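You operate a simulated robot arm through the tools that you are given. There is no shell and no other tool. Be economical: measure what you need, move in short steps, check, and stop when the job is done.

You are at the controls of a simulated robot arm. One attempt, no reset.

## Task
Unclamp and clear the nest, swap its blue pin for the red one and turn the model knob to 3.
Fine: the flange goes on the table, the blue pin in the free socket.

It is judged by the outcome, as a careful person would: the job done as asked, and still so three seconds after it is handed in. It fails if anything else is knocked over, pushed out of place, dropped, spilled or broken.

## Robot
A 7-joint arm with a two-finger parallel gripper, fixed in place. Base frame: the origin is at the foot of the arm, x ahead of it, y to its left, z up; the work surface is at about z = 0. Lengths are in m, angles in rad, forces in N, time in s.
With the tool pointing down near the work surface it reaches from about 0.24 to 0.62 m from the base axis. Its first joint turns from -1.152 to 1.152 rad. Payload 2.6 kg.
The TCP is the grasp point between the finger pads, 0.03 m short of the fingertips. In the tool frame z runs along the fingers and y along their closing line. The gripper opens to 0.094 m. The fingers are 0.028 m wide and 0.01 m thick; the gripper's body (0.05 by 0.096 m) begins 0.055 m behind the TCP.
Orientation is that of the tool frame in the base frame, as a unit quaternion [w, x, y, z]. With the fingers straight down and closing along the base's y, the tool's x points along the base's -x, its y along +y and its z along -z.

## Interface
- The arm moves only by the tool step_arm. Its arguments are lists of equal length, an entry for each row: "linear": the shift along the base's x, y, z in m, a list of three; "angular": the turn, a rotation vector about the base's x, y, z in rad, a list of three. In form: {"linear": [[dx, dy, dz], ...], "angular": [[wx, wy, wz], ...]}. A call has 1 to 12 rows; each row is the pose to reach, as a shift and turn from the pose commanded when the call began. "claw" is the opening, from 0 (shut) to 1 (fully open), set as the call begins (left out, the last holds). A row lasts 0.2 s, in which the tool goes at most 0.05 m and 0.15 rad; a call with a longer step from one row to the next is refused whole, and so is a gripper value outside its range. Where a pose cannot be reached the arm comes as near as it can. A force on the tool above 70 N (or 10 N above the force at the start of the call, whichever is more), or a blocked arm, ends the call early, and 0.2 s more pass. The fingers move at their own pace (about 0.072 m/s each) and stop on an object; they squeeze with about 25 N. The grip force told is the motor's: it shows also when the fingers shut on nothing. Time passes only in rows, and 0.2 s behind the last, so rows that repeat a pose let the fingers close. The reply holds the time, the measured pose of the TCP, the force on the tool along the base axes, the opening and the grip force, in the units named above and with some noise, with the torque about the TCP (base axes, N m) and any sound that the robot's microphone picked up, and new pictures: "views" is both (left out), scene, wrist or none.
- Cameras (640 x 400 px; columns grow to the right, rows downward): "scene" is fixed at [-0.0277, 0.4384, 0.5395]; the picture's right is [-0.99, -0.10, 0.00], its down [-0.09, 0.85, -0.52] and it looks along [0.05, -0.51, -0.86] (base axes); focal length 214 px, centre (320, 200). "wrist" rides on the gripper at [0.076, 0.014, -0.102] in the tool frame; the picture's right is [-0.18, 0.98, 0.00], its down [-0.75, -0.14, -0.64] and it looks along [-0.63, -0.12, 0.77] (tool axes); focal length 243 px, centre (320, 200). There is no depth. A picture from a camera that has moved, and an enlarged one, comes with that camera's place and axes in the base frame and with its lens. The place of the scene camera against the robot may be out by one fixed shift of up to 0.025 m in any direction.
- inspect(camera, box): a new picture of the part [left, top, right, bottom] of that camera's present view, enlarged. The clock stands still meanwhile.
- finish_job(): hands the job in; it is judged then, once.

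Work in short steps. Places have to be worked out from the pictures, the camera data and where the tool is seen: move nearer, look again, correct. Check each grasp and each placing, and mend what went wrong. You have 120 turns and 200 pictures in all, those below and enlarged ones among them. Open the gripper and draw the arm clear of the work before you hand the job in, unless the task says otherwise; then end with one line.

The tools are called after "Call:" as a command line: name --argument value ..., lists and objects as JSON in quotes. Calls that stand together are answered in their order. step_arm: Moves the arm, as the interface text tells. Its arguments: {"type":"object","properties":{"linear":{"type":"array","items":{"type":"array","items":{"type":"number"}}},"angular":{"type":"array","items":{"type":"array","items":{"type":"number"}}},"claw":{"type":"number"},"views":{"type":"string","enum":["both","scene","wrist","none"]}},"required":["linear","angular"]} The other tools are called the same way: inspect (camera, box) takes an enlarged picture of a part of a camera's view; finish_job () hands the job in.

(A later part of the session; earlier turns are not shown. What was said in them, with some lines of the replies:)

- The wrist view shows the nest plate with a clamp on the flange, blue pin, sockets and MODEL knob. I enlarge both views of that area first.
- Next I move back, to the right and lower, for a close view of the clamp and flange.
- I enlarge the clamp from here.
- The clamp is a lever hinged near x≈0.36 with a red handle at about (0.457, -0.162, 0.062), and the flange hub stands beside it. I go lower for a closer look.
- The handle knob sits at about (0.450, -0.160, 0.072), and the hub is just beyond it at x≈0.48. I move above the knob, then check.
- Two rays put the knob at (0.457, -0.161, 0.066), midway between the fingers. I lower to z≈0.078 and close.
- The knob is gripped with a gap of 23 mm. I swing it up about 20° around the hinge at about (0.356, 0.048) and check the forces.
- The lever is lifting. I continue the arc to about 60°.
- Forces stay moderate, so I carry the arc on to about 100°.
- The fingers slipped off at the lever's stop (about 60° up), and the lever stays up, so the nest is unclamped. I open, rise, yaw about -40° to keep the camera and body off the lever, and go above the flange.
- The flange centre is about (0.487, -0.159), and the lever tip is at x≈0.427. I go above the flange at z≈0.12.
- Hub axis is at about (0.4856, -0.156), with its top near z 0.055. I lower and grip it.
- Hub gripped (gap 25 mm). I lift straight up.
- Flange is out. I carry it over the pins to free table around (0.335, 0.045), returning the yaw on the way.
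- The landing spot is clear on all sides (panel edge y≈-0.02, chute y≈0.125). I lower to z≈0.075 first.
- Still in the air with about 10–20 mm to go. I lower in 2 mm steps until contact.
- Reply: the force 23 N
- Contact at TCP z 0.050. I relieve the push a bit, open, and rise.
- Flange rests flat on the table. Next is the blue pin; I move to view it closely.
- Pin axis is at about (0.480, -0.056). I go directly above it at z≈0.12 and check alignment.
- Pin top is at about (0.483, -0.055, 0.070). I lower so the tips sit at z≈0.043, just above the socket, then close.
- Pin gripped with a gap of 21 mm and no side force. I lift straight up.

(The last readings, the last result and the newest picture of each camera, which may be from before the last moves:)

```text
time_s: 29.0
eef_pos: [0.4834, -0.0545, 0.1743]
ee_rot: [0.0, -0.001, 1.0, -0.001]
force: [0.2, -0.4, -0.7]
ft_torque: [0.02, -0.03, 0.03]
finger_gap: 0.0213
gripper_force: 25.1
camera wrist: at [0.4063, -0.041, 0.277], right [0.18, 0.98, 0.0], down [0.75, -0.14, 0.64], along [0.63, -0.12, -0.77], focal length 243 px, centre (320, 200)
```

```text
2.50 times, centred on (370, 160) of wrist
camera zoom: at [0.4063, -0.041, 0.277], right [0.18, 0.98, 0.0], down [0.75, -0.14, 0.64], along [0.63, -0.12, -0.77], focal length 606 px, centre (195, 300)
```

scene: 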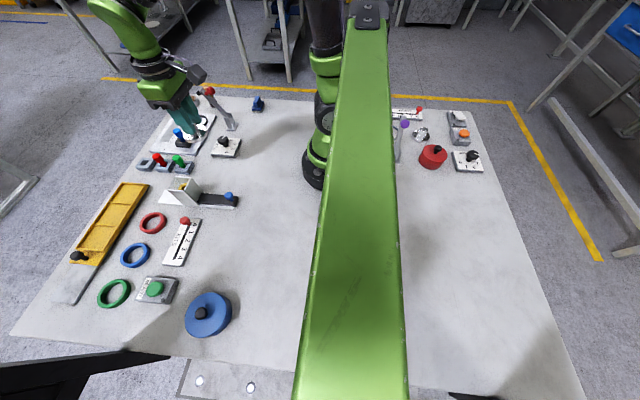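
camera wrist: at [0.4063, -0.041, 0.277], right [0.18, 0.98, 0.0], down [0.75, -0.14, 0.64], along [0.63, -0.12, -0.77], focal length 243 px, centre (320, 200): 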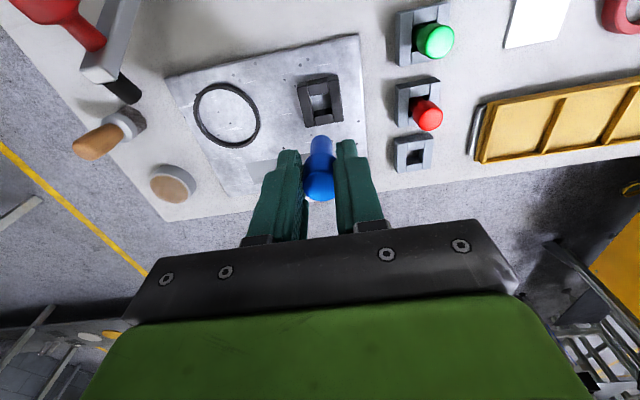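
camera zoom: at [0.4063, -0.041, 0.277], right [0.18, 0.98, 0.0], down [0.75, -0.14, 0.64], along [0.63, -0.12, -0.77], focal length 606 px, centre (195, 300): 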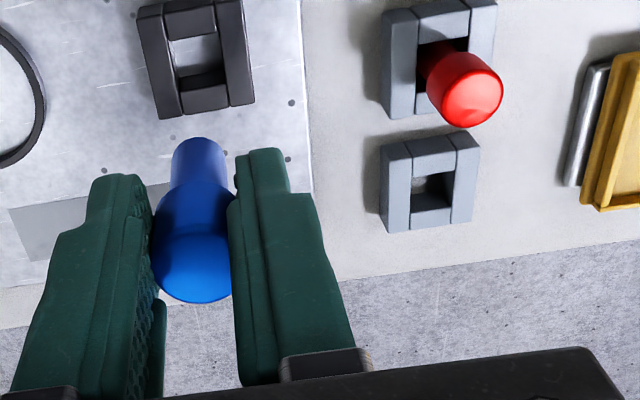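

The pin hangs straight, about 2 mm ahead of the TCP in x. The empty socket works out to about (0.563, 0.040), so I move above it and look again.

Call:
step_arm --linear '[[0.02, 0.025, 0], [0.04, 0.05, 0], [0.06, 0.075, 0], [0.078, 0.095, 0], [0.078, 0.095, -0.03], [0.078, 0.095, -0.05], [0.078, 0.095, -0.05]]' --angular '[[0, 0, 0], [0, 0, 0], [0, 0, 0], [0, 0, 0], [0, 0, 0], [0, 0, 0], [0, 0, 0]]' --views "none"

Call:
inspect --camera "wrist" --box '[240, 60, 400, 220]'

Call:
inspect --camera "scene" --box '[110, 90, 210, 190]'

```text
time_s: 30.6
eef_pos: [0.5616, 0.0403, 0.1224]
ee_rot: [0.0, -0.001, 1.0, -0.001]
force: [-0.3, -0.4, -0.6]
ft_torque: [0.03, 0.01, 0.01]
finger_gap: 0.0213
gripper_force: 24.8
```

```text
2.50 times, centred on (320, 140) of wrist
camera zoom: at [0.4847, 0.0548, 0.2263], right [0.18, 0.98, 0.0], down [0.75, -0.14, 0.64], along [0.63, -0.12, -0.77], focal length 606 px, centre (320, 350)
```

zoom: 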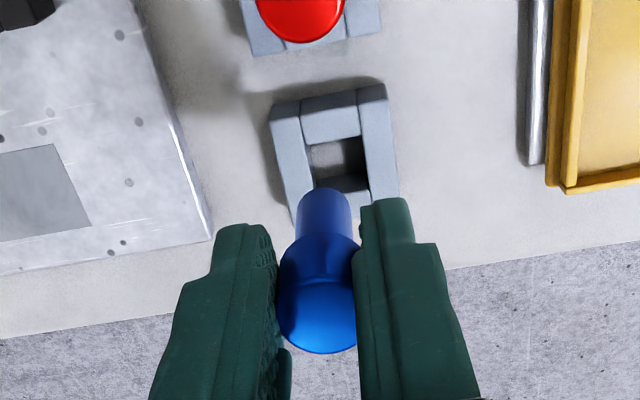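

```text
4.00 times, centred on (160, 140) of scene
camera zoom: at [-0.0277, 0.4385, 0.5395], right [-0.99, -0.1, 0.0], down [-0.09, 0.85, -0.52], along [0.05, -0.51, -0.86], focal length 858 px, centre (960, 440)
```

zoom: 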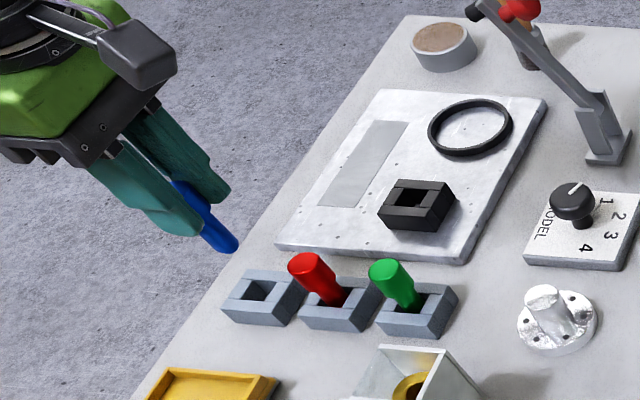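

The socket appears at (0.565, 0.045), so the pin needs about +4.5 mm in y. I correct, lower to just above the socket, and recheck.

Call:
step_arm --linear '[[0.001, 0.0045, -0.01], [0.001, 0.0045, -0.025], [0.001, 0.0045, -0.025]]' --angular '[[0, 0, 0], [0, 0, 0], [0, 0, 0]]' --views "none"

Call:
inspect --camera "wrist" --box '[260, 80, 380, 200]'

Call:
inspect --camera "scene" --box '[120, 120, 200, 200]'

```text
time_s: 31.4
eef_pos: [0.5625, 0.0455, 0.0978]
ee_rot: [0.0, -0.001, 1.0, 0.0]
force: [-0.4, -0.7, -0.7]
ft_torque: [0.0, -0.01, -0.02]
finger_gap: 0.0214
gripper_force: 25.0
```

```text
3.33 times, centred on (320, 140) of wrist
camera zoom: at [0.4855, 0.0591, 0.2008], right [0.18, 0.98, 0.0], down [0.75, -0.14, 0.64], along [0.63, -0.12, -0.77], focal length 809 px, centre (320, 400)
```

zoom: 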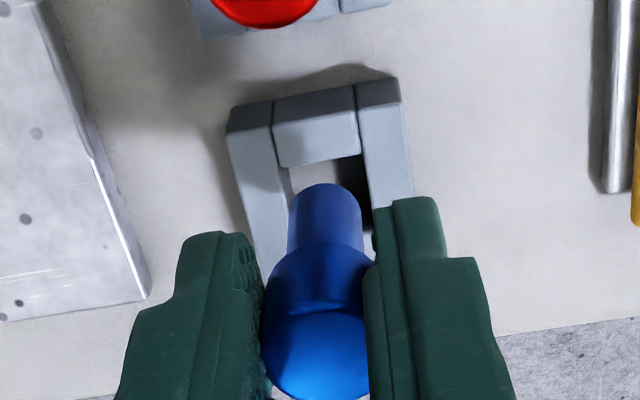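

```text
5.00 times, centred on (160, 160) of scene
camera zoom: at [-0.0277, 0.4384, 0.5395], right [-0.99, -0.1, 0.0], down [-0.09, 0.85, -0.52], along [0.05, -0.51, -0.86], focal length 1072 px, centre (1120, 400)
```

zoom: 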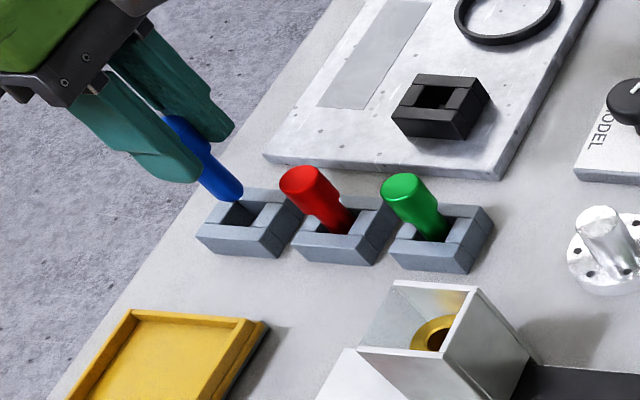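

Recomputing with the socket's edges: socket centre x≈0.573, pin actually ~5 mm ahead of the TCP, so about +5 mm in x is still needed. I take a sharper scene view to confirm.

Call:
inspect --camera "scene" --box '[140, 140, 200, 180]'

```text
10.00 times, centred on (170, 160) of scene
camera zoom: at [-0.0277, 0.4384, 0.5395], right [-0.99, -0.1, 0.0], down [-0.09, 0.85, -0.52], along [0.05, -0.51, -0.86], focal length 2145 px, centre (1820, 600)
```

zoom: 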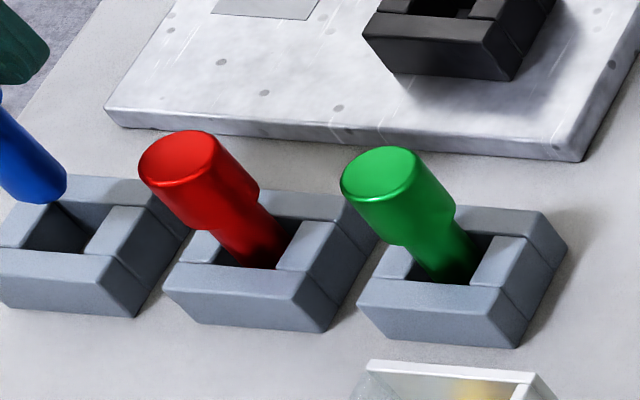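

The scene view agrees: shift about +6 mm x, -1.5 mm y. I apply that, lower 12 mm, and look once more.

Call:
step_arm --linear '[[0.006, -0.0015, 0], [0.006, -0.0015, -0.012], [0.006, -0.0015, -0.012]]' --angular '[[0, 0, 0], [0, 0, 0], [0, 0, 0]]' --views "none"

Call:
inspect --camera "wrist" --box '[280, 100, 360, 180]'

Call:
inspect --camera "scene" --box '[130, 140, 190, 180]'

```text
time_s: 32.2
eef_pos: [0.568, 0.0437, 0.0863]
ee_rot: [0.0, -0.001, 1.0, 0.0]
force: [0.1, -1.4, -0.9]
ft_torque: [0.05, 0.01, 0.0]
finger_gap: 0.0213
gripper_force: 25.5
```

```text
5.00 times, centred on (320, 140) of wrist
camera zoom: at [0.4918, 0.0577, 0.1892], right [0.18, 0.98, 0.0], down [0.75, -0.14, 0.64], along [0.63, -0.12, -0.77], focal length 1213 px, centre (320, 500)
```

zoom: 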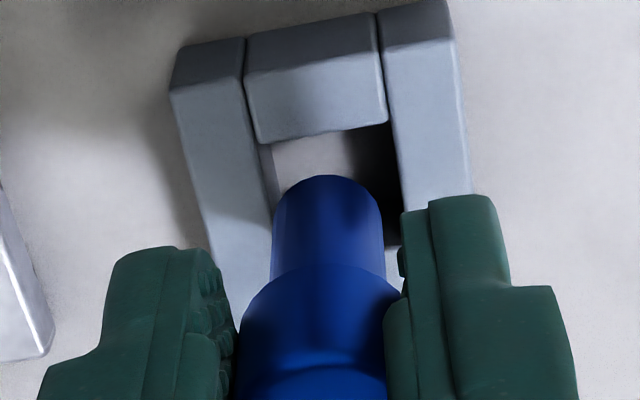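

```text
10.00 times, centred on (160, 160) of scene
camera zoom: at [-0.0277, 0.4384, 0.5395], right [-0.99, -0.1, 0.0], down [-0.09, 0.85, -0.52], along [0.05, -0.51, -0.86], focal length 2145 px, centre (1920, 600)
```

zoom: 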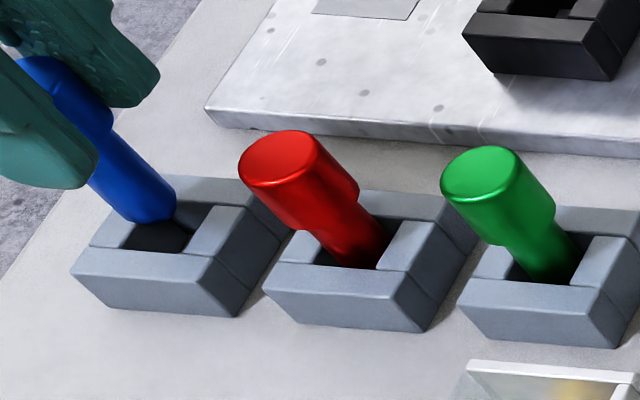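

Alignment is now within about 1 mm in both views. I insert slowly, adding 0.8 mm in x.

Call:
step_arm --linear '[[0.0008, 0, -0.003], [0.0008, 0, -0.006], [0.0008, 0, -0.009], [0.0008, 0, -0.012], [0.0008, 0, -0.015], [0.0008, 0, -0.018], [0.0008, 0, -0.018]]' --angular '[[0, 0, 0], [0, 0, 0], [0, 0, 0], [0, 0, 0], [0, 0, 0], [0, 0, 0], [0, 0, 0]]' --views "none"

Call:
inspect --camera "scene" --box '[130, 140, 190, 180]'

```text
time_s: 33.8
eef_pos: [0.5689, 0.0436, 0.0687]
ee_rot: [0.0, 0.0, 1.0, 0.0]
force: [0.0, -0.3, 0.3]
ft_torque: [0.0, -0.02, -0.01]
finger_gap: 0.0217
gripper_force: 24.8
```

```text
10.00 times, centred on (160, 160) of scene
camera zoom: at [-0.0277, 0.4384, 0.5395], right [-0.99, -0.1, 0.0], down [-0.09, 0.85, -0.52], along [0.05, -0.51, -0.86], focal length 2145 px, centre (1920, 600)
```

zoom: 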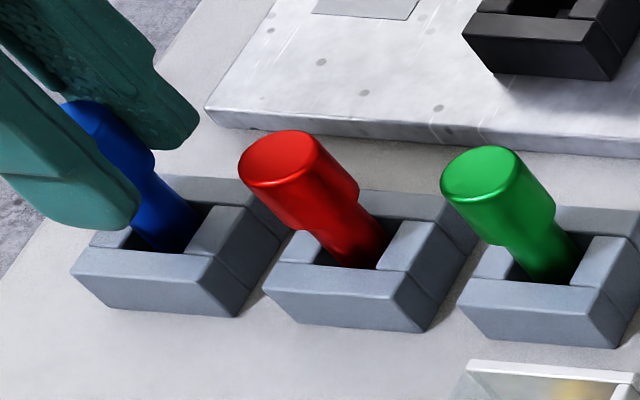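

The pin is entering the socket freely. I continue down until contact (expected near z 0.0615).

Call:
step_arm --linear '[[0, 0, -0.002], [0, 0, -0.004], [0, 0, -0.006], [0, 0, -0.0075], [0, 0, -0.009], [0, 0, -0.01]]' --angular '[[0, 0, 0], [0, 0, 0], [0, 0, 0], [0, 0, 0], [0, 0, 0], [0, 0, 0]]' --views "none"

Call:
inspect --camera "scene" --box '[130, 140, 190, 180]'

```text
time_s: 35.2
eef_pos: [0.5711, 0.0434, 0.0614]
ee_rot: [0.004, -0.001, 1.0, 0.001]
force: [0.4, 1.4, 22.3]
ft_torque: [0.02, -0.21, -0.01]
finger_gap: 0.0216
gripper_force: 25.1
```

```text
10.00 times, centred on (160, 160) of scene
camera zoom: at [-0.0278, 0.4384, 0.5395], right [-0.99, -0.1, 0.0], down [-0.09, 0.85, -0.52], along [0.05, -0.51, -0.86], focal length 2145 px, centre (1920, 600)
```

zoom: 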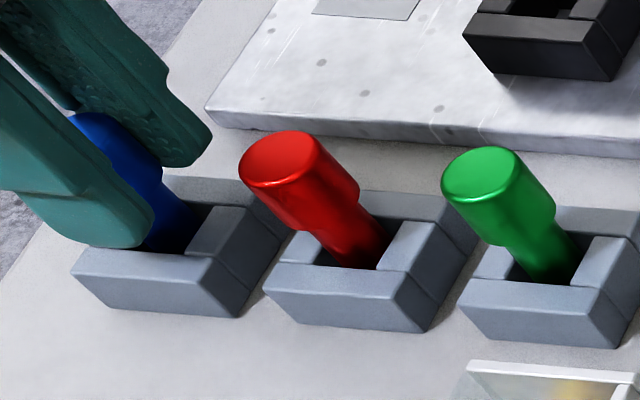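

Contact exactly at the expected height: seated. I relieve, open, and rise.

Call:
step_arm --linear '[[0, 0, 0.002], [0, 0, 0.002]]' --angular '[[0, 0, 0], [0, 0, 0]]' --views "none"

Call:
step_arm --linear '[[0, 0, 0], [0, 0, 0], [0, 0, 0.02], [0, 0, 0.05], [0, 0, 0.08], [-0.03, 0, 0.08], [-0.056, 0, 0.08], [-0.056, 0, 0.08]]' --angular '[[0, 0, 0], [0, 0, 0], [0, 0, 0], [0, 0, 0], [0, 0, 0], [0, 0, 0], [0, 0, 0], [0, 0, 0]]' --claw 0.5 --views "none"

Call:
inspect --camera "wrist" --box '[240, 60, 400, 220]'

Call:
inspect --camera "scene" --box '[120, 100, 220, 200]'

```text
time_s: 35.8
eef_pos: [0.5698, 0.0444, 0.0604]
ee_rot: [0.001, 0.0, 1.0, 0.001]
force: [5.0, 0.2, 13.1]
ft_torque: [0.04, -0.38, 0.01]
finger_gap: 0.0215
gripper_force: 25.5
```

```text
time_s: 37.6
eef_pos: [0.5113, 0.044, 0.1402]
ee_rot: [0.0, 0.0, 1.0, 0.0]
force: [-0.3, 0.3, -0.8]
ft_torque: [-0.01, 0.01, 0.04]
finger_gap: 0.0469
gripper_force: 0.1
```

```text
2.50 times, centred on (320, 140) of wrist
camera zoom: at [0.4341, 0.0576, 0.243], right [0.18, 0.98, 0.0], down [0.75, -0.14, 0.64], along [0.63, -0.12, -0.77], focal length 606 px, centre (320, 350)
```

zoom: 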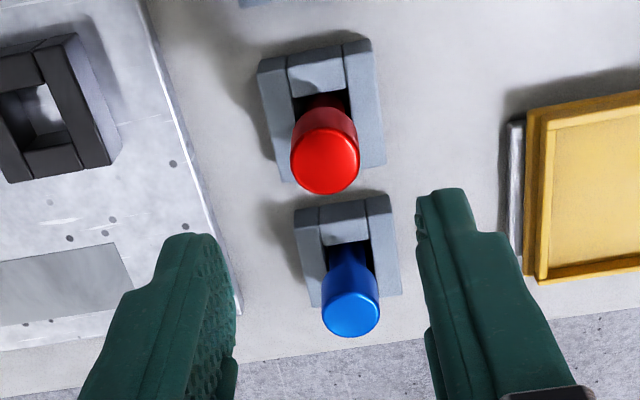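

```text
4.00 times, centred on (170, 150) of scene
camera zoom: at [-0.0277, 0.4384, 0.5395], right [-0.99, -0.1, 0.0], down [-0.09, 0.85, -0.52], along [0.05, -0.51, -0.86], focal length 858 px, centre (920, 400)
```

zoom: 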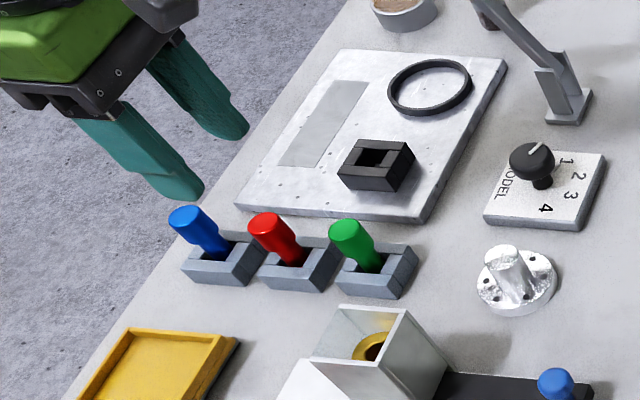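

Blue is seated upright. By comparison with it, the red pin is at about (0.5125, 0.044), so I descend on it and grip.

Call:
step_arm --linear '[[0, 0, -0.03], [0, 0, -0.06], [0, 0, -0.078], [0, 0, -0.078]]' --angular '[[0, 0, 0], [0, 0, 0], [0, 0, 0], [0, 0, 0]]' --views "none"

Call:
step_arm --linear '[[0, 0, 0], [0, 0, 0], [0, 0, 0], [0, 0, 0]]' --angular '[[0, 0, 0], [0, 0, 0], [0, 0, 0], [0, 0, 0]]' --claw 0 --views "wrist"

Call:
inspect --camera "scene" --box '[120, 100, 220, 200]'

```text
time_s: 38.6
eef_pos: [0.5135, 0.0427, 0.062]
ee_rot: [-0.001, -0.001, 1.0, 0.001]
force: [0.8, 0.1, 1.8]
ft_torque: [0.0, -0.03, -0.04]
finger_gap: 0.0473
gripper_force: 0.1
```

```text
time_s: 39.6
eef_pos: [0.5122, 0.0434, 0.0626]
ee_rot: [-0.001, 0.001, 1.0, 0.0]
force: [-0.7, 0.2, -0.4]
ft_torque: [0.03, -0.01, 0.0]
finger_gap: 0.0214
gripper_force: 24.9
camera wrist: at [0.4356, 0.0573, 0.1653], right [0.18, 0.98, 0.0], down [0.75, -0.14, 0.64], along [0.63, -0.12, -0.77], focal length 243 px, centre (320, 200)
```

wrist: 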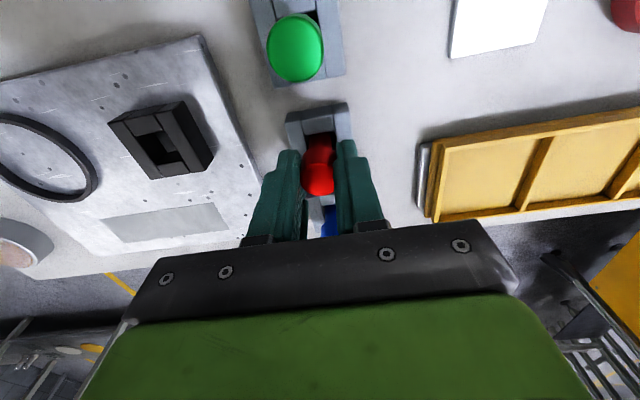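

```text
4.00 times, centred on (170, 150) of scene
camera zoom: at [-0.0277, 0.4384, 0.5395], right [-0.99, -0.1, 0.0], down [-0.09, 0.85, -0.52], along [0.05, -0.51, -0.86], focal length 858 px, centre (920, 400)
```

zoom: 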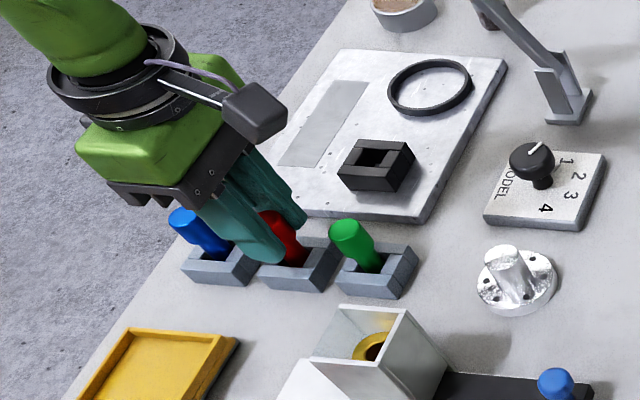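

Red gripped and centred. I lift it and compare its place in the hand.

Call:
step_arm --linear '[[0, 0, 0.01], [0, 0, 0.03], [0, 0, 0.06], [0, 0, 0.09], [0, 0, 0.112], [0, 0, 0.112]]' --angular '[[0, 0, 0], [0, 0, 0], [0, 0, 0], [0, 0, 0], [0, 0, 0], [0, 0, 0]]' --views "none"

Call:
inspect --camera "wrist" --box '[260, 80, 480, 240]'

```text
time_s: 41.0
eef_pos: [0.5139, 0.0431, 0.1761]
ee_rot: [0.0, 0.0, 1.0, 0.001]
force: [-0.1, 0.6, -0.3]
ft_torque: [0.01, 0.03, 0.03]
finger_gap: 0.0214
gripper_force: 25.1
```

```text
2.50 times, centred on (370, 160) of wrist
camera zoom: at [0.4363, 0.0565, 0.2777], right [0.18, 0.98, 0.0], down [0.75, -0.14, 0.64], along [0.63, -0.12, -0.77], focal length 606 px, centre (195, 300)
```

zoom: 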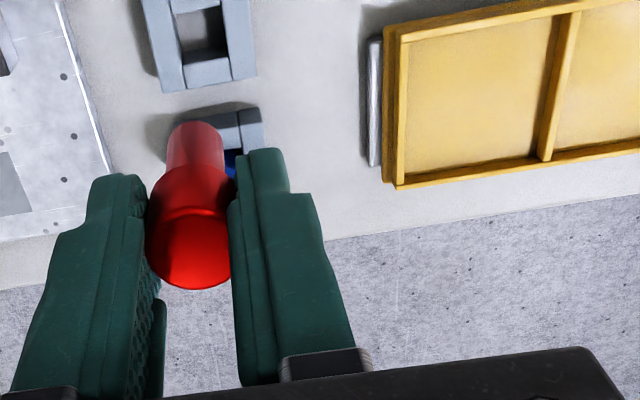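

The red sits about 3.8 mm further back in the hand than the blue did, so the nest target is dx -0.026, dy -0.098. I move there and lower to just above the nest socket.

Call:
step_arm --linear '[[-0.006, -0.03, 0], [-0.013, -0.06, 0], [-0.02, -0.085, 0], [-0.026, -0.098, -0.02], [-0.026, -0.098, -0.05], [-0.026, -0.098, -0.068], [-0.026, -0.098, -0.068]]' --angular '[[0, 0, 0], [0, 0, 0], [0, 0, 0], [0, 0, 0], [0, 0, 0], [0, 0, 0], [0, 0, 0]]' --views "none"

Call:
inspect --camera "wrist" --box '[270, 90, 370, 190]'

Call:
inspect --camera "scene" --box '[155, 115, 215, 155]'

```text
time_s: 42.6
eef_pos: [0.4855, -0.0544, 0.1052]
ee_rot: [-0.001, 0.0, 1.0, 0.0]
force: [-0.6, -0.5, -0.3]
ft_torque: [-0.02, -0.01, 0.01]
finger_gap: 0.0215
gripper_force: 24.7
```

```text
4.00 times, centred on (320, 140) of wrist
camera zoom: at [0.4088, -0.0409, 0.2085], right [0.18, 0.98, 0.0], down [0.75, -0.14, 0.64], along [0.63, -0.12, -0.77], focal length 970 px, centre (320, 440)
```

zoom: 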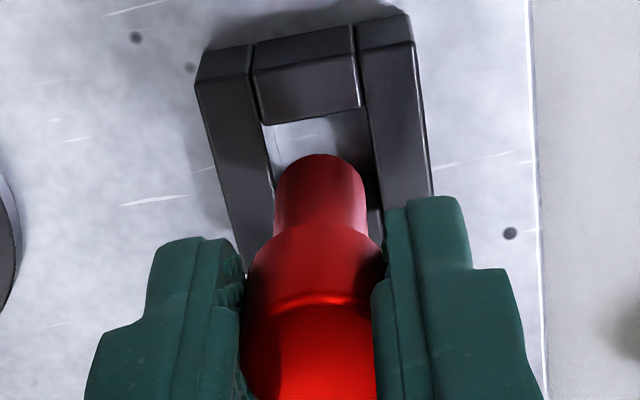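

```text
10.00 times, centred on (185, 135) of scene
camera zoom: at [-0.0277, 0.4384, 0.5395], right [-0.99, -0.1, 0.0], down [-0.09, 0.85, -0.52], along [0.05, -0.51, -0.86], focal length 2145 px, centre (1670, 850)
```

zoom: 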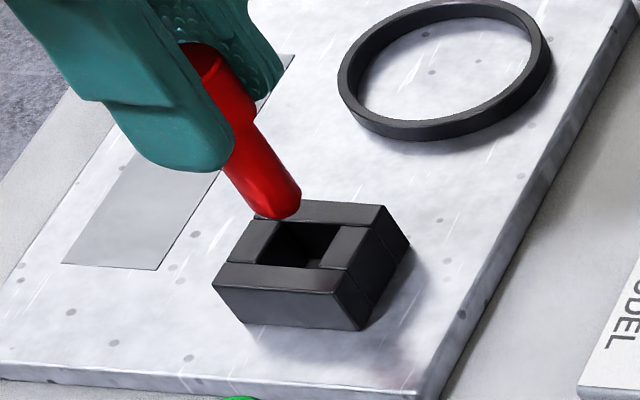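

Wrist view shows the pin laterally centred with slight -x bias. I nudge +0.8 mm x, lower 10 mm and look again.

Call:
step_arm --linear '[[0.0008, 0.0004, -0.005], [0.0008, 0.0004, -0.011], [0.0008, 0.0004, -0.011]]' --angular '[[0, 0, 0], [0, 0, 0], [0, 0, 0]]' --views "none"

Call:
inspect --camera "wrist" --box '[280, 100, 360, 180]'

Call:
inspect --camera "scene" --box '[160, 120, 210, 155]'

```text
time_s: 43.4
eef_pos: [0.4872, -0.0541, 0.0964]
ee_rot: [0.0, -0.001, 1.0, 0.0]
force: [-0.5, 0.9, -1.2]
ft_torque: [0.0, -0.02, 0.02]
finger_gap: 0.0213
gripper_force: 24.5
```

```text
5.00 times, centred on (320, 140) of wrist
camera zoom: at [0.4101, -0.0399, 0.1985], right [0.18, 0.98, 0.0], down [0.75, -0.14, 0.64], along [0.63, -0.12, -0.77], focal length 1213 px, centre (320, 500)
```

zoom: 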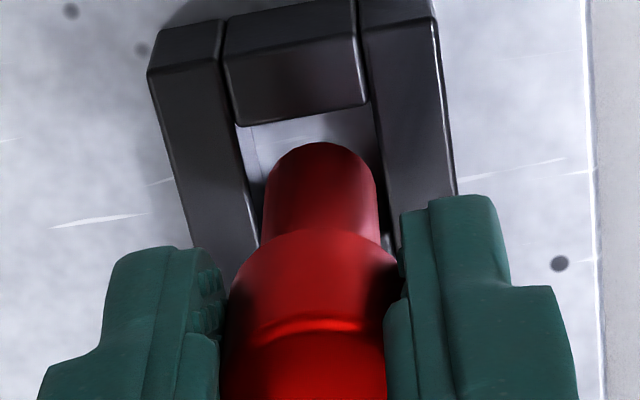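

```text
11.43 times, centred on (185, 138) of scene
camera zoom: at [-0.0277, 0.4384, 0.5395], right [-0.99, -0.1, 0.0], down [-0.09, 0.85, -0.52], along [0.05, -0.51, -0.86], focal length 2451 px, centre (1863, 914)
```

zoom: 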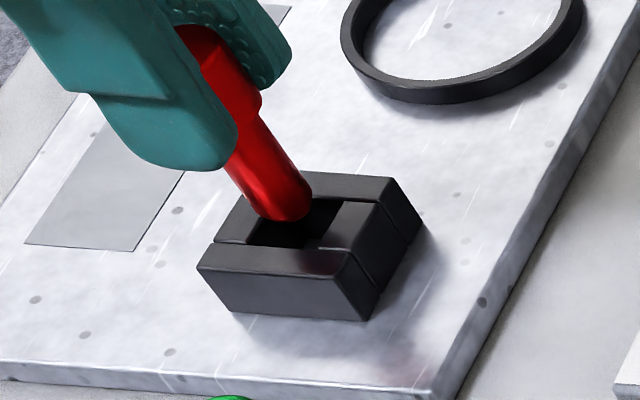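

Both views fit a small extra +1 mm in x. I apply it and insert slowly.

Call:
step_arm --linear '[[0.001, 0, -0.001], [0.001, 0, -0.004], [0.001, 0, -0.007], [0.001, 0, -0.01], [0.001, 0, -0.013], [0.001, 0, -0.016], [0.001, 0, -0.016]]' --angular '[[0, 0, 0], [0, 0, 0], [0, 0, 0], [0, 0, 0], [0, 0, 0], [0, 0, 0], [0, 0, 0]]' --views "none"

Call:
inspect --camera "scene" --box '[160, 120, 210, 155]'

```text
time_s: 45.0
eef_pos: [0.4882, -0.0532, 0.0807]
ee_rot: [0.0, 0.0, 1.0, 0.0]
force: [-0.4, -0.8, -0.1]
ft_torque: [0.07, 0.0, 0.01]
finger_gap: 0.0217
gripper_force: 25.4
```

```text
11.43 times, centred on (185, 138) of scene
camera zoom: at [-0.0277, 0.4384, 0.5395], right [-0.99, -0.1, 0.0], down [-0.09, 0.85, -0.52], along [0.05, -0.51, -0.86], focal length 2451 px, centre (1863, 914)
```

zoom: 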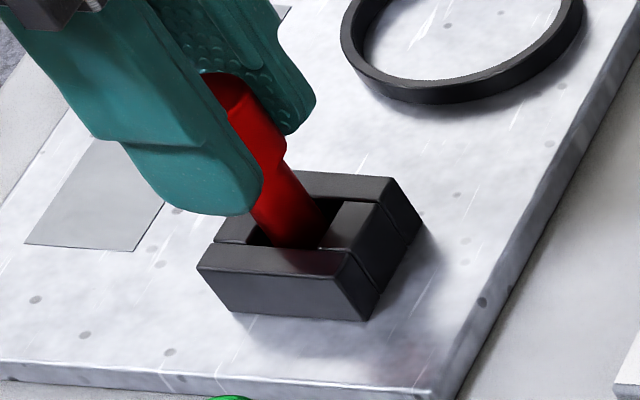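

The red pin is inside the socket with no force. I continue to the seat (z≈0.0735).

Call:
step_arm --linear '[[0, 0, -0.002], [0, 0, -0.004], [0, 0, -0.006], [0, 0, -0.0075], [0, 0, -0.009], [0, 0, -0.01]]' --angular '[[0, 0, 0], [0, 0, 0], [0, 0, 0], [0, 0, 0], [0, 0, 0], [0, 0, 0]]' --views "none"

```text
time_s: 46.4
eef_pos: [0.4907, -0.0538, 0.0722]
ee_rot: [0.004, 0.0, 1.0, 0.0]
force: [-4.7, 0.0, 20.7]
ft_torque: [-0.01, 0.27, -0.01]
finger_gap: 0.0217
gripper_force: 25.2
```

Contact at z 0.072: seated. I relieve, release and rise, then check.

Call:
step_arm --linear '[[0, 0, 0.002], [0, 0, 0.002]]' --angular '[[0, 0, 0], [0, 0, 0]]' --views "none"

Call:
step_arm --linear '[[0, 0, 0], [0, 0, 0], [0, 0, 0.02], [0, 0, 0.06], [0, 0, 0.1], [-0.04, 0, 0.12], [-0.08, 0, 0.12], [-0.12, 0, 0.12], [-0.16, 0, 0.12], [-0.16, 0, 0.12]]' --angular '[[0, 0, 0], [0, 0, 0], [0, 0, 0], [0, 0, 0], [0, 0, 0], [0, 0, 0], [0, 0, 0], [0, 0, 0], [0, 0, 0], [0, 0, 0]]' --claw 0.5 --views "wrist"

Call:
inspect --camera "scene" --box '[130, 80, 250, 200]'

Call:
inspect --camera "wrist" --box '[220, 40, 420, 220]'

```text
time_s: 47.0
eef_pos: [0.4892, -0.0532, 0.0728]
ee_rot: [0.0, -0.001, 1.0, 0.0]
force: [2.8, -0.3, 6.8]
ft_torque: [-0.02, -0.23, 0.02]
finger_gap: 0.0211
gripper_force: 24.4
```

```text
time_s: 49.2
eef_pos: [0.3265, -0.0525, 0.1931]
ee_rot: [0.0, 0.0, 1.0, 0.001]
force: [-0.4, 0.1, 1.2]
ft_torque: [-0.02, 0.03, -0.01]
finger_gap: 0.047
gripper_force: 0.0
camera wrist: at [0.2497, -0.0396, 0.2961], right [0.18, 0.98, 0.0], down [0.75, -0.14, 0.64], along [0.63, -0.12, -0.77], focal length 243 px, centre (320, 200)
```

wrist: 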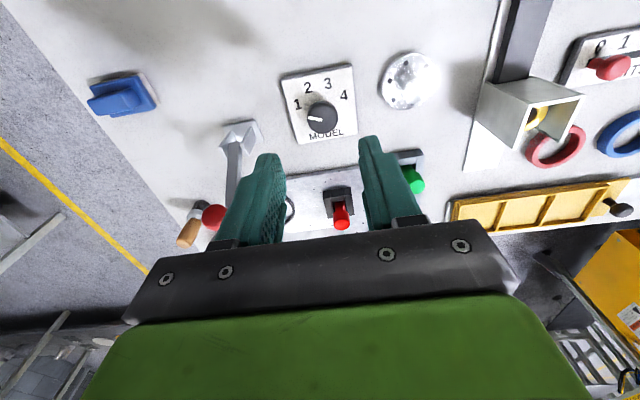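

```text
3.33 times, centred on (190, 140) of scene
camera zoom: at [-0.0277, 0.4384, 0.5395], right [-0.99, -0.1, 0.0], down [-0.09, 0.85, -0.52], along [0.05, -0.51, -0.86], focal length 715 px, centre (753, 400)
```

zoom: 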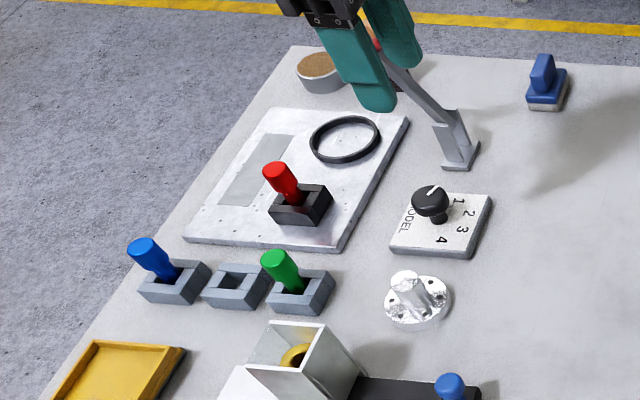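

```text
2.22 times, centred on (320, 130) of wrist
camera zoom: at [0.2497, -0.0396, 0.2961], right [0.18, 0.98, 0.0], down [0.75, -0.14, 0.64], along [0.63, -0.12, -0.77], focal length 539 px, centre (320, 356)
```

zoom: 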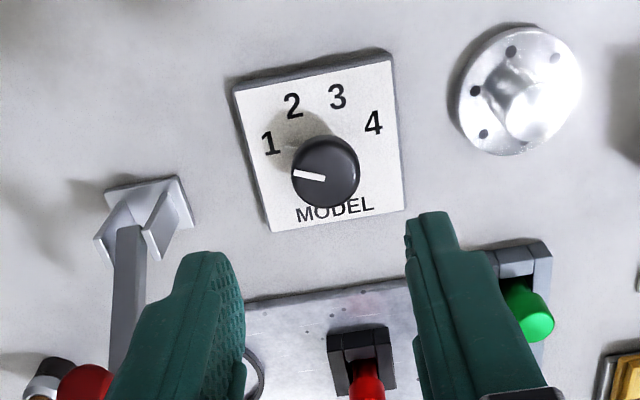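

Both pins stand seated, and the ring and lever are undisturbed. The knob centre works out to (0.348, -0.056), pointer at 1, and position 3 is 90° clockwise, so I pre-yaw +45° and come above it.

Call:
step_arm --linear '[[0.005, -0.001, 0], [0.01, -0.002, 0], [0.015, -0.003, -0.01], [0.021, -0.003, -0.03], [0.021, -0.003, -0.05], [0.021, -0.003, -0.07], [0.021, -0.003, -0.07]]' --angular '[[0, 0, 0.14], [0, 0, 0.28], [0, 0, 0.42], [0, 0, 0.56], [0, 0, 0.7], [0, 0, 0.785], [0, 0, 0.785]]' --claw 0.6 --views "wrist"

Call:
inspect --camera "wrist" --box '[240, 40, 400, 220]'

Call:
inspect --camera "scene" --box '[190, 110, 260, 170]'

```text
time_s: 50.8
eef_pos: [0.348, -0.0561, 0.1219]
ee_rot: [0.0, -0.384, 0.924, 0.0]
force: [0.2, -0.9, 0.0]
ft_torque: [-0.01, -0.02, 0.02]
finger_gap: 0.0564
gripper_force: 0.1
camera wrist: at [0.2842, -0.1011, 0.224], right [-0.57, 0.82, 0.0], down [0.63, 0.43, 0.64], along [0.53, 0.36, -0.77], focal length 243 px, centre (320, 200)
```

wrist: 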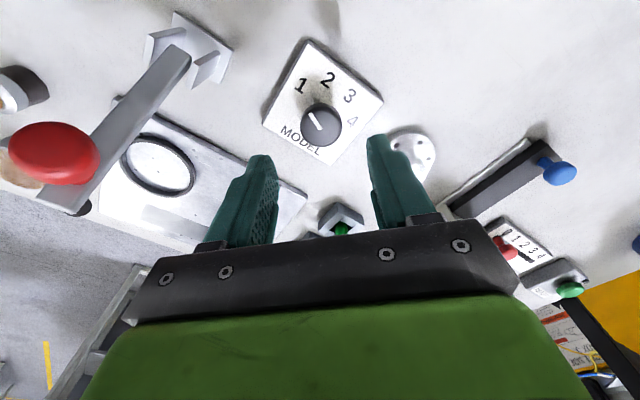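

```text
2.22 times, centred on (320, 130) of wrist
camera zoom: at [0.2842, -0.1011, 0.224], right [-0.57, 0.82, 0.0], down [0.63, 0.43, 0.64], along [0.53, 0.36, -0.77], focal length 539 px, centre (320, 356)
```

zoom: 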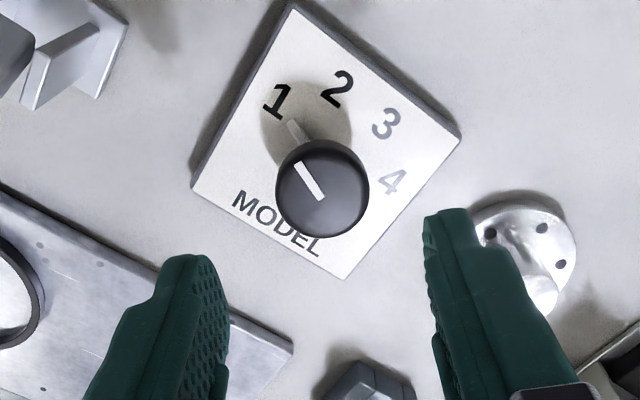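

```text
6.67 times, centred on (225, 140) of scene
camera zoom: at [-0.0277, 0.4384, 0.5395], right [-0.99, -0.1, 0.0], down [-0.09, 0.85, -0.52], along [0.05, -0.51, -0.86], focal length 1430 px, centre (953, 600)
```

zoom: 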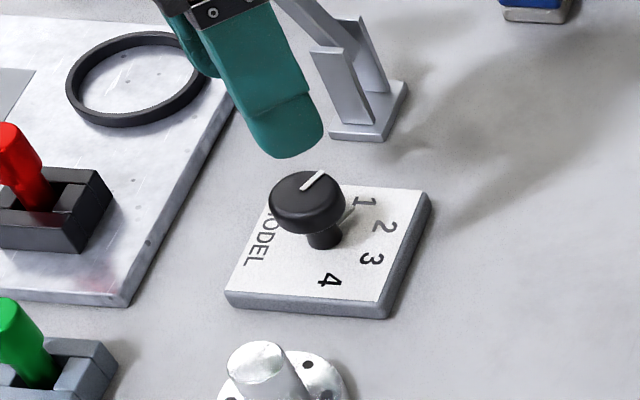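

Knob axis is confirmed at (0.348, -0.057). I lower to z≈0.050 and grip the cap.

Call:
step_arm --linear '[[0, -0.0005, -0.03], [0, -0.0005, -0.06], [0, -0.0005, -0.073], [0, -0.0005, -0.073]]' --angular '[[0, 0, 0], [0, 0, 0], [0, 0, 0], [0, 0, 0]]' --views "none"

Call:
step_arm --linear '[[0, 0, 0], [0, 0, 0], [0, 0, 0], [0, 0, 0]]' --angular '[[0, 0, 0], [0, 0, 0], [0, 0, 0], [0, 0, 0]]' --claw 0 --views "none"

Call:
inspect --camera "scene" --box '[190, 110, 260, 170]'

Call:
inspect --camera "wrist" --box '[240, 60, 400, 240]'

```text
time_s: 51.8
eef_pos: [0.3492, -0.0564, 0.0486]
ee_rot: [0.0, -0.383, 0.924, 0.0]
force: [-0.4, 0.1, -0.5]
ft_torque: [0.01, 0.0, 0.03]
finger_gap: 0.0565
gripper_force: 0.0
```

```text
time_s: 52.8
eef_pos: [0.3479, -0.0565, 0.0486]
ee_rot: [-0.001, -0.382, 0.924, 0.001]
force: [-2.6, 3.6, -1.0]
ft_torque: [0.07, 0.06, -0.08]
finger_gap: 0.0336
gripper_force: 44.3
```

```text
6.67 times, centred on (225, 140) of scene
camera zoom: at [-0.0277, 0.4384, 0.5395], right [-0.99, -0.1, 0.0], down [-0.09, 0.85, -0.52], along [0.05, -0.51, -0.86], focal length 1430 px, centre (953, 600)
```

zoom: 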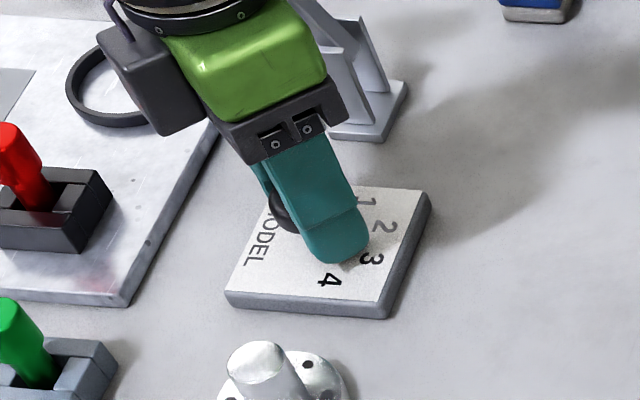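

```text
2.22 times, centred on (320, 150) of wrist
camera zoom: at [0.284, -0.1007, 0.1514], right [-0.57, 0.82, 0.0], down [0.63, 0.43, 0.64], along [0.53, 0.36, -0.77], focal length 539 px, centre (320, 311)
```

zoom: 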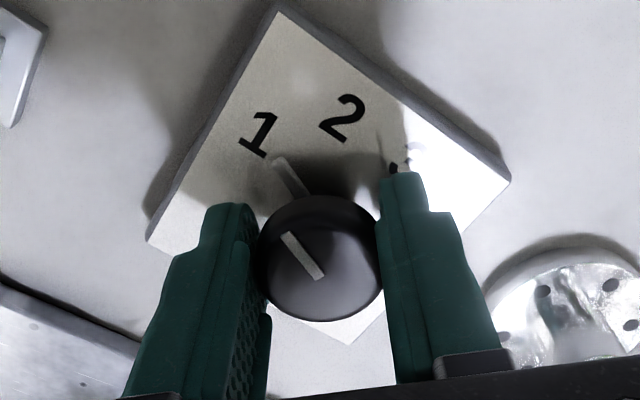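

The cap is gripped (gap 34 mm). I turn clockwise the first 45° and check.

Call:
step_arm --linear '[[0, 0, 0], [0, 0, 0], [0, 0, 0], [0, 0, 0], [0, 0, 0], [0, 0, 0], [0, 0, 0]]' --angular '[[0, 0, -0.131], [0, 0, -0.262], [0, 0, -0.393], [0, 0, -0.524], [0, 0, -0.655], [0, 0, -0.785], [0, 0, -0.785]]' --views "none"

Call:
inspect --camera "wrist" --box '[240, 60, 400, 240]'

```text
time_s: 54.4
eef_pos: [0.3475, -0.0547, 0.0479]
ee_rot: [-0.003, 0.002, 1.0, 0.003]
force: [-28.4, 19.2, 27.4]
ft_torque: [0.34, -0.11, 0.01]
finger_gap: 0.0333
gripper_force: 44.9
```

```text
2.22 times, centred on (320, 150) of wrist
camera zoom: at [0.2721, -0.0414, 0.1518], right [0.19, 0.98, 0.0], down [0.76, -0.15, 0.64], along [0.62, -0.12, -0.77], focal length 539 px, centre (320, 311)
```

zoom: 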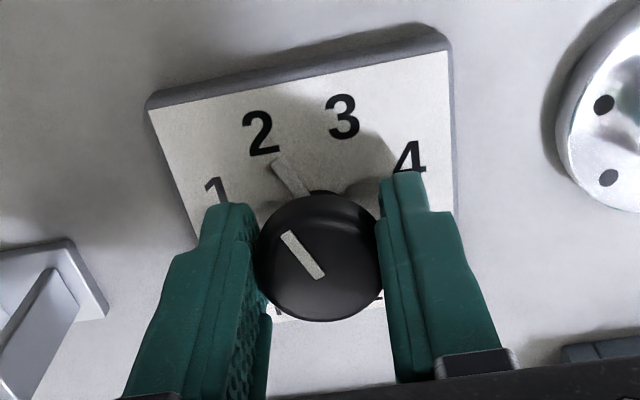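

The knob follows and reads 2, but some side force built up. I ease the position 1.5 mm along the force.

Call:
step_arm --linear '[[-0.0015, 0.001, 0.0015], [-0.0015, 0.001, 0.0015]]' --angular '[[0, 0, 0], [0, 0, 0]]' --views "none"

```text
time_s: 55.0
eef_pos: [0.3487, -0.0541, 0.0494]
ee_rot: [0.0, -0.002, 1.0, 0.001]
force: [8.1, 17.4, -36.8]
ft_torque: [0.13, 0.58, 0.02]
finger_gap: 0.0334
gripper_force: 45.6
```

Overshot in z; I fine-tune back.

Call:
step_arm --linear '[[0.0004, 0.0012, -0.0009], [0.0004, 0.0012, -0.0009]]' --angular '[[0, 0, 0], [0, 0, 0]]' --views "none"

```text
time_s: 55.6
eef_pos: [0.3478, -0.0564, 0.0486]
ee_rot: [-0.002, -0.001, 1.0, 0.0]
force: [2.1, 14.8, -37.8]
ft_torque: [0.1, -0.43, 0.0]
finger_gap: 0.0333
gripper_force: 45.3
```

Residual load is from the grip, so I release and re-grip to relax it before the second half.

Call:
step_arm --linear '[[0, 0, 0], [0, 0, 0], [0, 0, 0]]' --angular '[[0, 0, 0], [0, 0, 0], [0, 0, 0]]' --claw 0.5 --views "none"

Call:
inspect --camera "wrist" --box '[240, 60, 400, 240]'

```text
time_s: 56.4
eef_pos: [0.3489, -0.0553, 0.0496]
ee_rot: [0.001, 0.0, 1.0, 0.0]
force: [0.0, 0.1, 0.6]
ft_torque: [0.02, 0.0, 0.0]
finger_gap: 0.0471
gripper_force: 0.0
```

```text
2.22 times, centred on (320, 150) of wrist
camera zoom: at [0.2722, -0.0418, 0.1525], right [0.18, 0.98, 0.0], down [0.75, -0.14, 0.64], along [0.63, -0.12, -0.77], focal length 539 px, centre (320, 311)
```

zoom: 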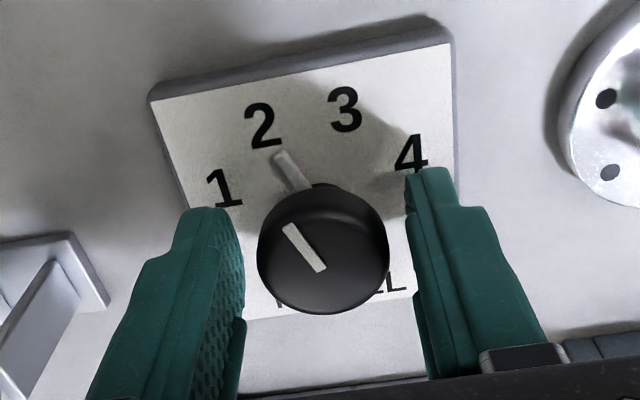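

Knob rests at 2, centred between the fingers. I re-grip and turn the remaining 45°.

Call:
step_arm --linear '[[0, 0, 0], [0, 0, 0], [0, 0, 0]]' --angular '[[0, 0, 0], [0, 0, 0], [0, 0, 0]]' --claw 0 --views "none"

Call:
step_arm --linear '[[0, 0, 0], [0, 0, 0], [0, 0, 0], [0, 0, 0], [0, 0, 0], [0, 0, 0], [0, 0, 0]]' --angular '[[0, 0, -0.131], [0, 0, -0.262], [0, 0, -0.393], [0, 0, -0.524], [0, 0, -0.655], [0, 0, -0.785], [0, 0, -0.785]]' --views "none"

Call:
inspect --camera "wrist" --box '[240, 60, 400, 240]'

```text
time_s: 57.2
eef_pos: [0.3501, -0.0542, 0.0499]
ee_rot: [-0.001, -0.001, 1.0, -0.001]
force: [-0.1, 4.3, 3.6]
ft_torque: [0.09, 0.06, 0.0]
finger_gap: 0.0334
gripper_force: 45.0
```

```text
time_s: 58.8
eef_pos: [0.3501, -0.0535, 0.0493]
ee_rot: [0.0, 0.382, 0.924, 0.0]
force: [-0.4, 13.8, 22.7]
ft_torque: [0.34, 0.16, 0.02]
finger_gap: 0.0333
gripper_force: 45.1
```

```text
2.22 times, centred on (320, 150) of wrist
camera zoom: at [0.3047, 0.009, 0.1525], right [0.83, 0.56, 0.0], down [0.43, -0.63, 0.64], along [0.36, -0.53, -0.77], focal length 539 px, centre (320, 311)
```

zoom: 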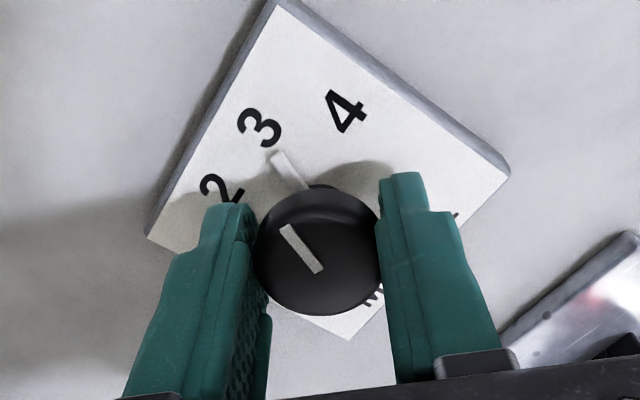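

The pointer is at 3. I release, rise straight up, and draw the arm clear for a final check.

Call:
step_arm --linear '[[0, 0, 0], [0, 0, 0], [0, 0, 0], [0, 0, 0.03], [0, 0, 0.08], [0, 0, 0.13], [0, 0, 0.17], [0, 0, 0.2], [0, 0, 0.2]]' --angular '[[0, 0, 0], [0, 0, 0], [0, 0, 0], [0, 0, 0], [0, 0, 0], [0, 0, 0.14], [0, 0, 0.28], [0, 0, 0.42], [0, 0, 0.42]]' --claw 0.6 --views "both"

Call:
inspect --camera "scene" --box '[130, 80, 270, 200]'

Call:
inspect --camera "wrist" --box '[220, 40, 440, 220]'

```text
time_s: 60.8
eef_pos: [0.3497, -0.0537, 0.2499]
ee_rot: [-0.001, 0.18, 0.984, 0.0]
force: [0.0, 0.1, -0.5]
ft_torque: [0.02, 0.02, 0.04]
finger_gap: 0.0565
gripper_force: 0.1
camera wrist: at [0.2828, -0.0137, 0.3514], right [0.52, 0.85, 0.0], down [0.65, -0.4, 0.64], along [0.55, -0.33, -0.77], focal length 243 px, centre (320, 200)
```

scene: 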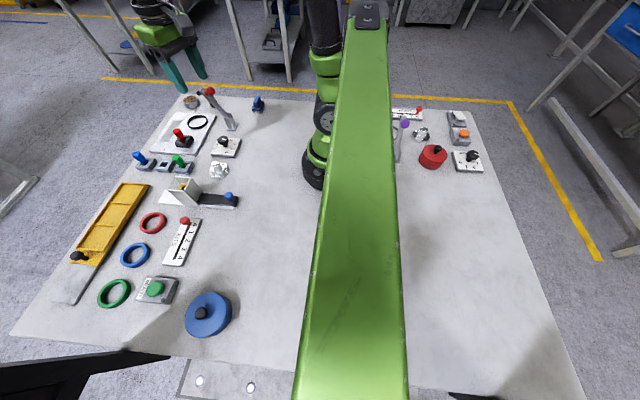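
wrist: 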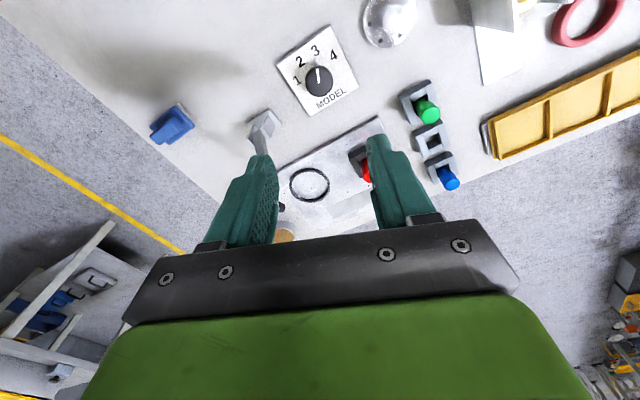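

```text
3.33 times, centred on (200, 140) of scene
camera zoom: at [-0.0277, 0.4384, 0.5395], right [-0.99, -0.1, 0.0], down [-0.09, 0.85, -0.52], along [0.05, -0.51, -0.86], focal length 715 px, centre (720, 400)
```

zoom: 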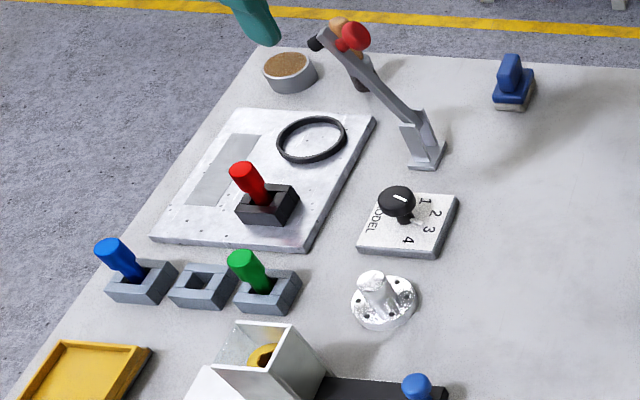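

```text
2.22 times, centred on (330, 130) of wrist
camera zoom: at [0.2828, -0.0137, 0.3514], right [0.52, 0.85, 0.0], down [0.65, -0.4, 0.64], along [0.55, -0.33, -0.77], focal length 539 px, centre (298, 356)
```

zoom: 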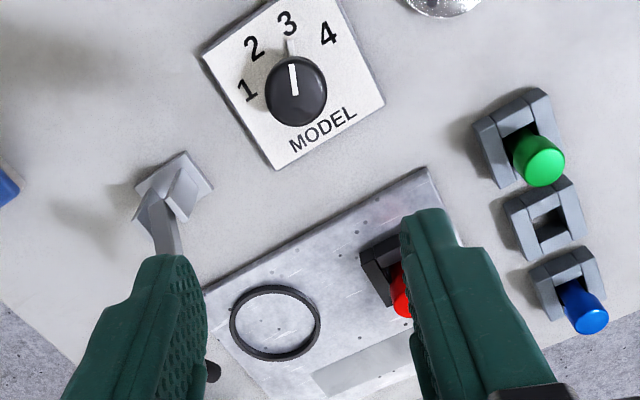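

Clamp is up, the flange is on the table, red is in the nest, blue is in the formerly free socket, and the knob points at 3. The gripper is open and clear, so I hand in.

Call:
finish_job

```text
The job is handed in.
```

The job is done and handed in: the nest is unclamped and cleared with its flange on the table, the red pin is in the nest, the blue pin is in the free socket, and the model knob is at 3.
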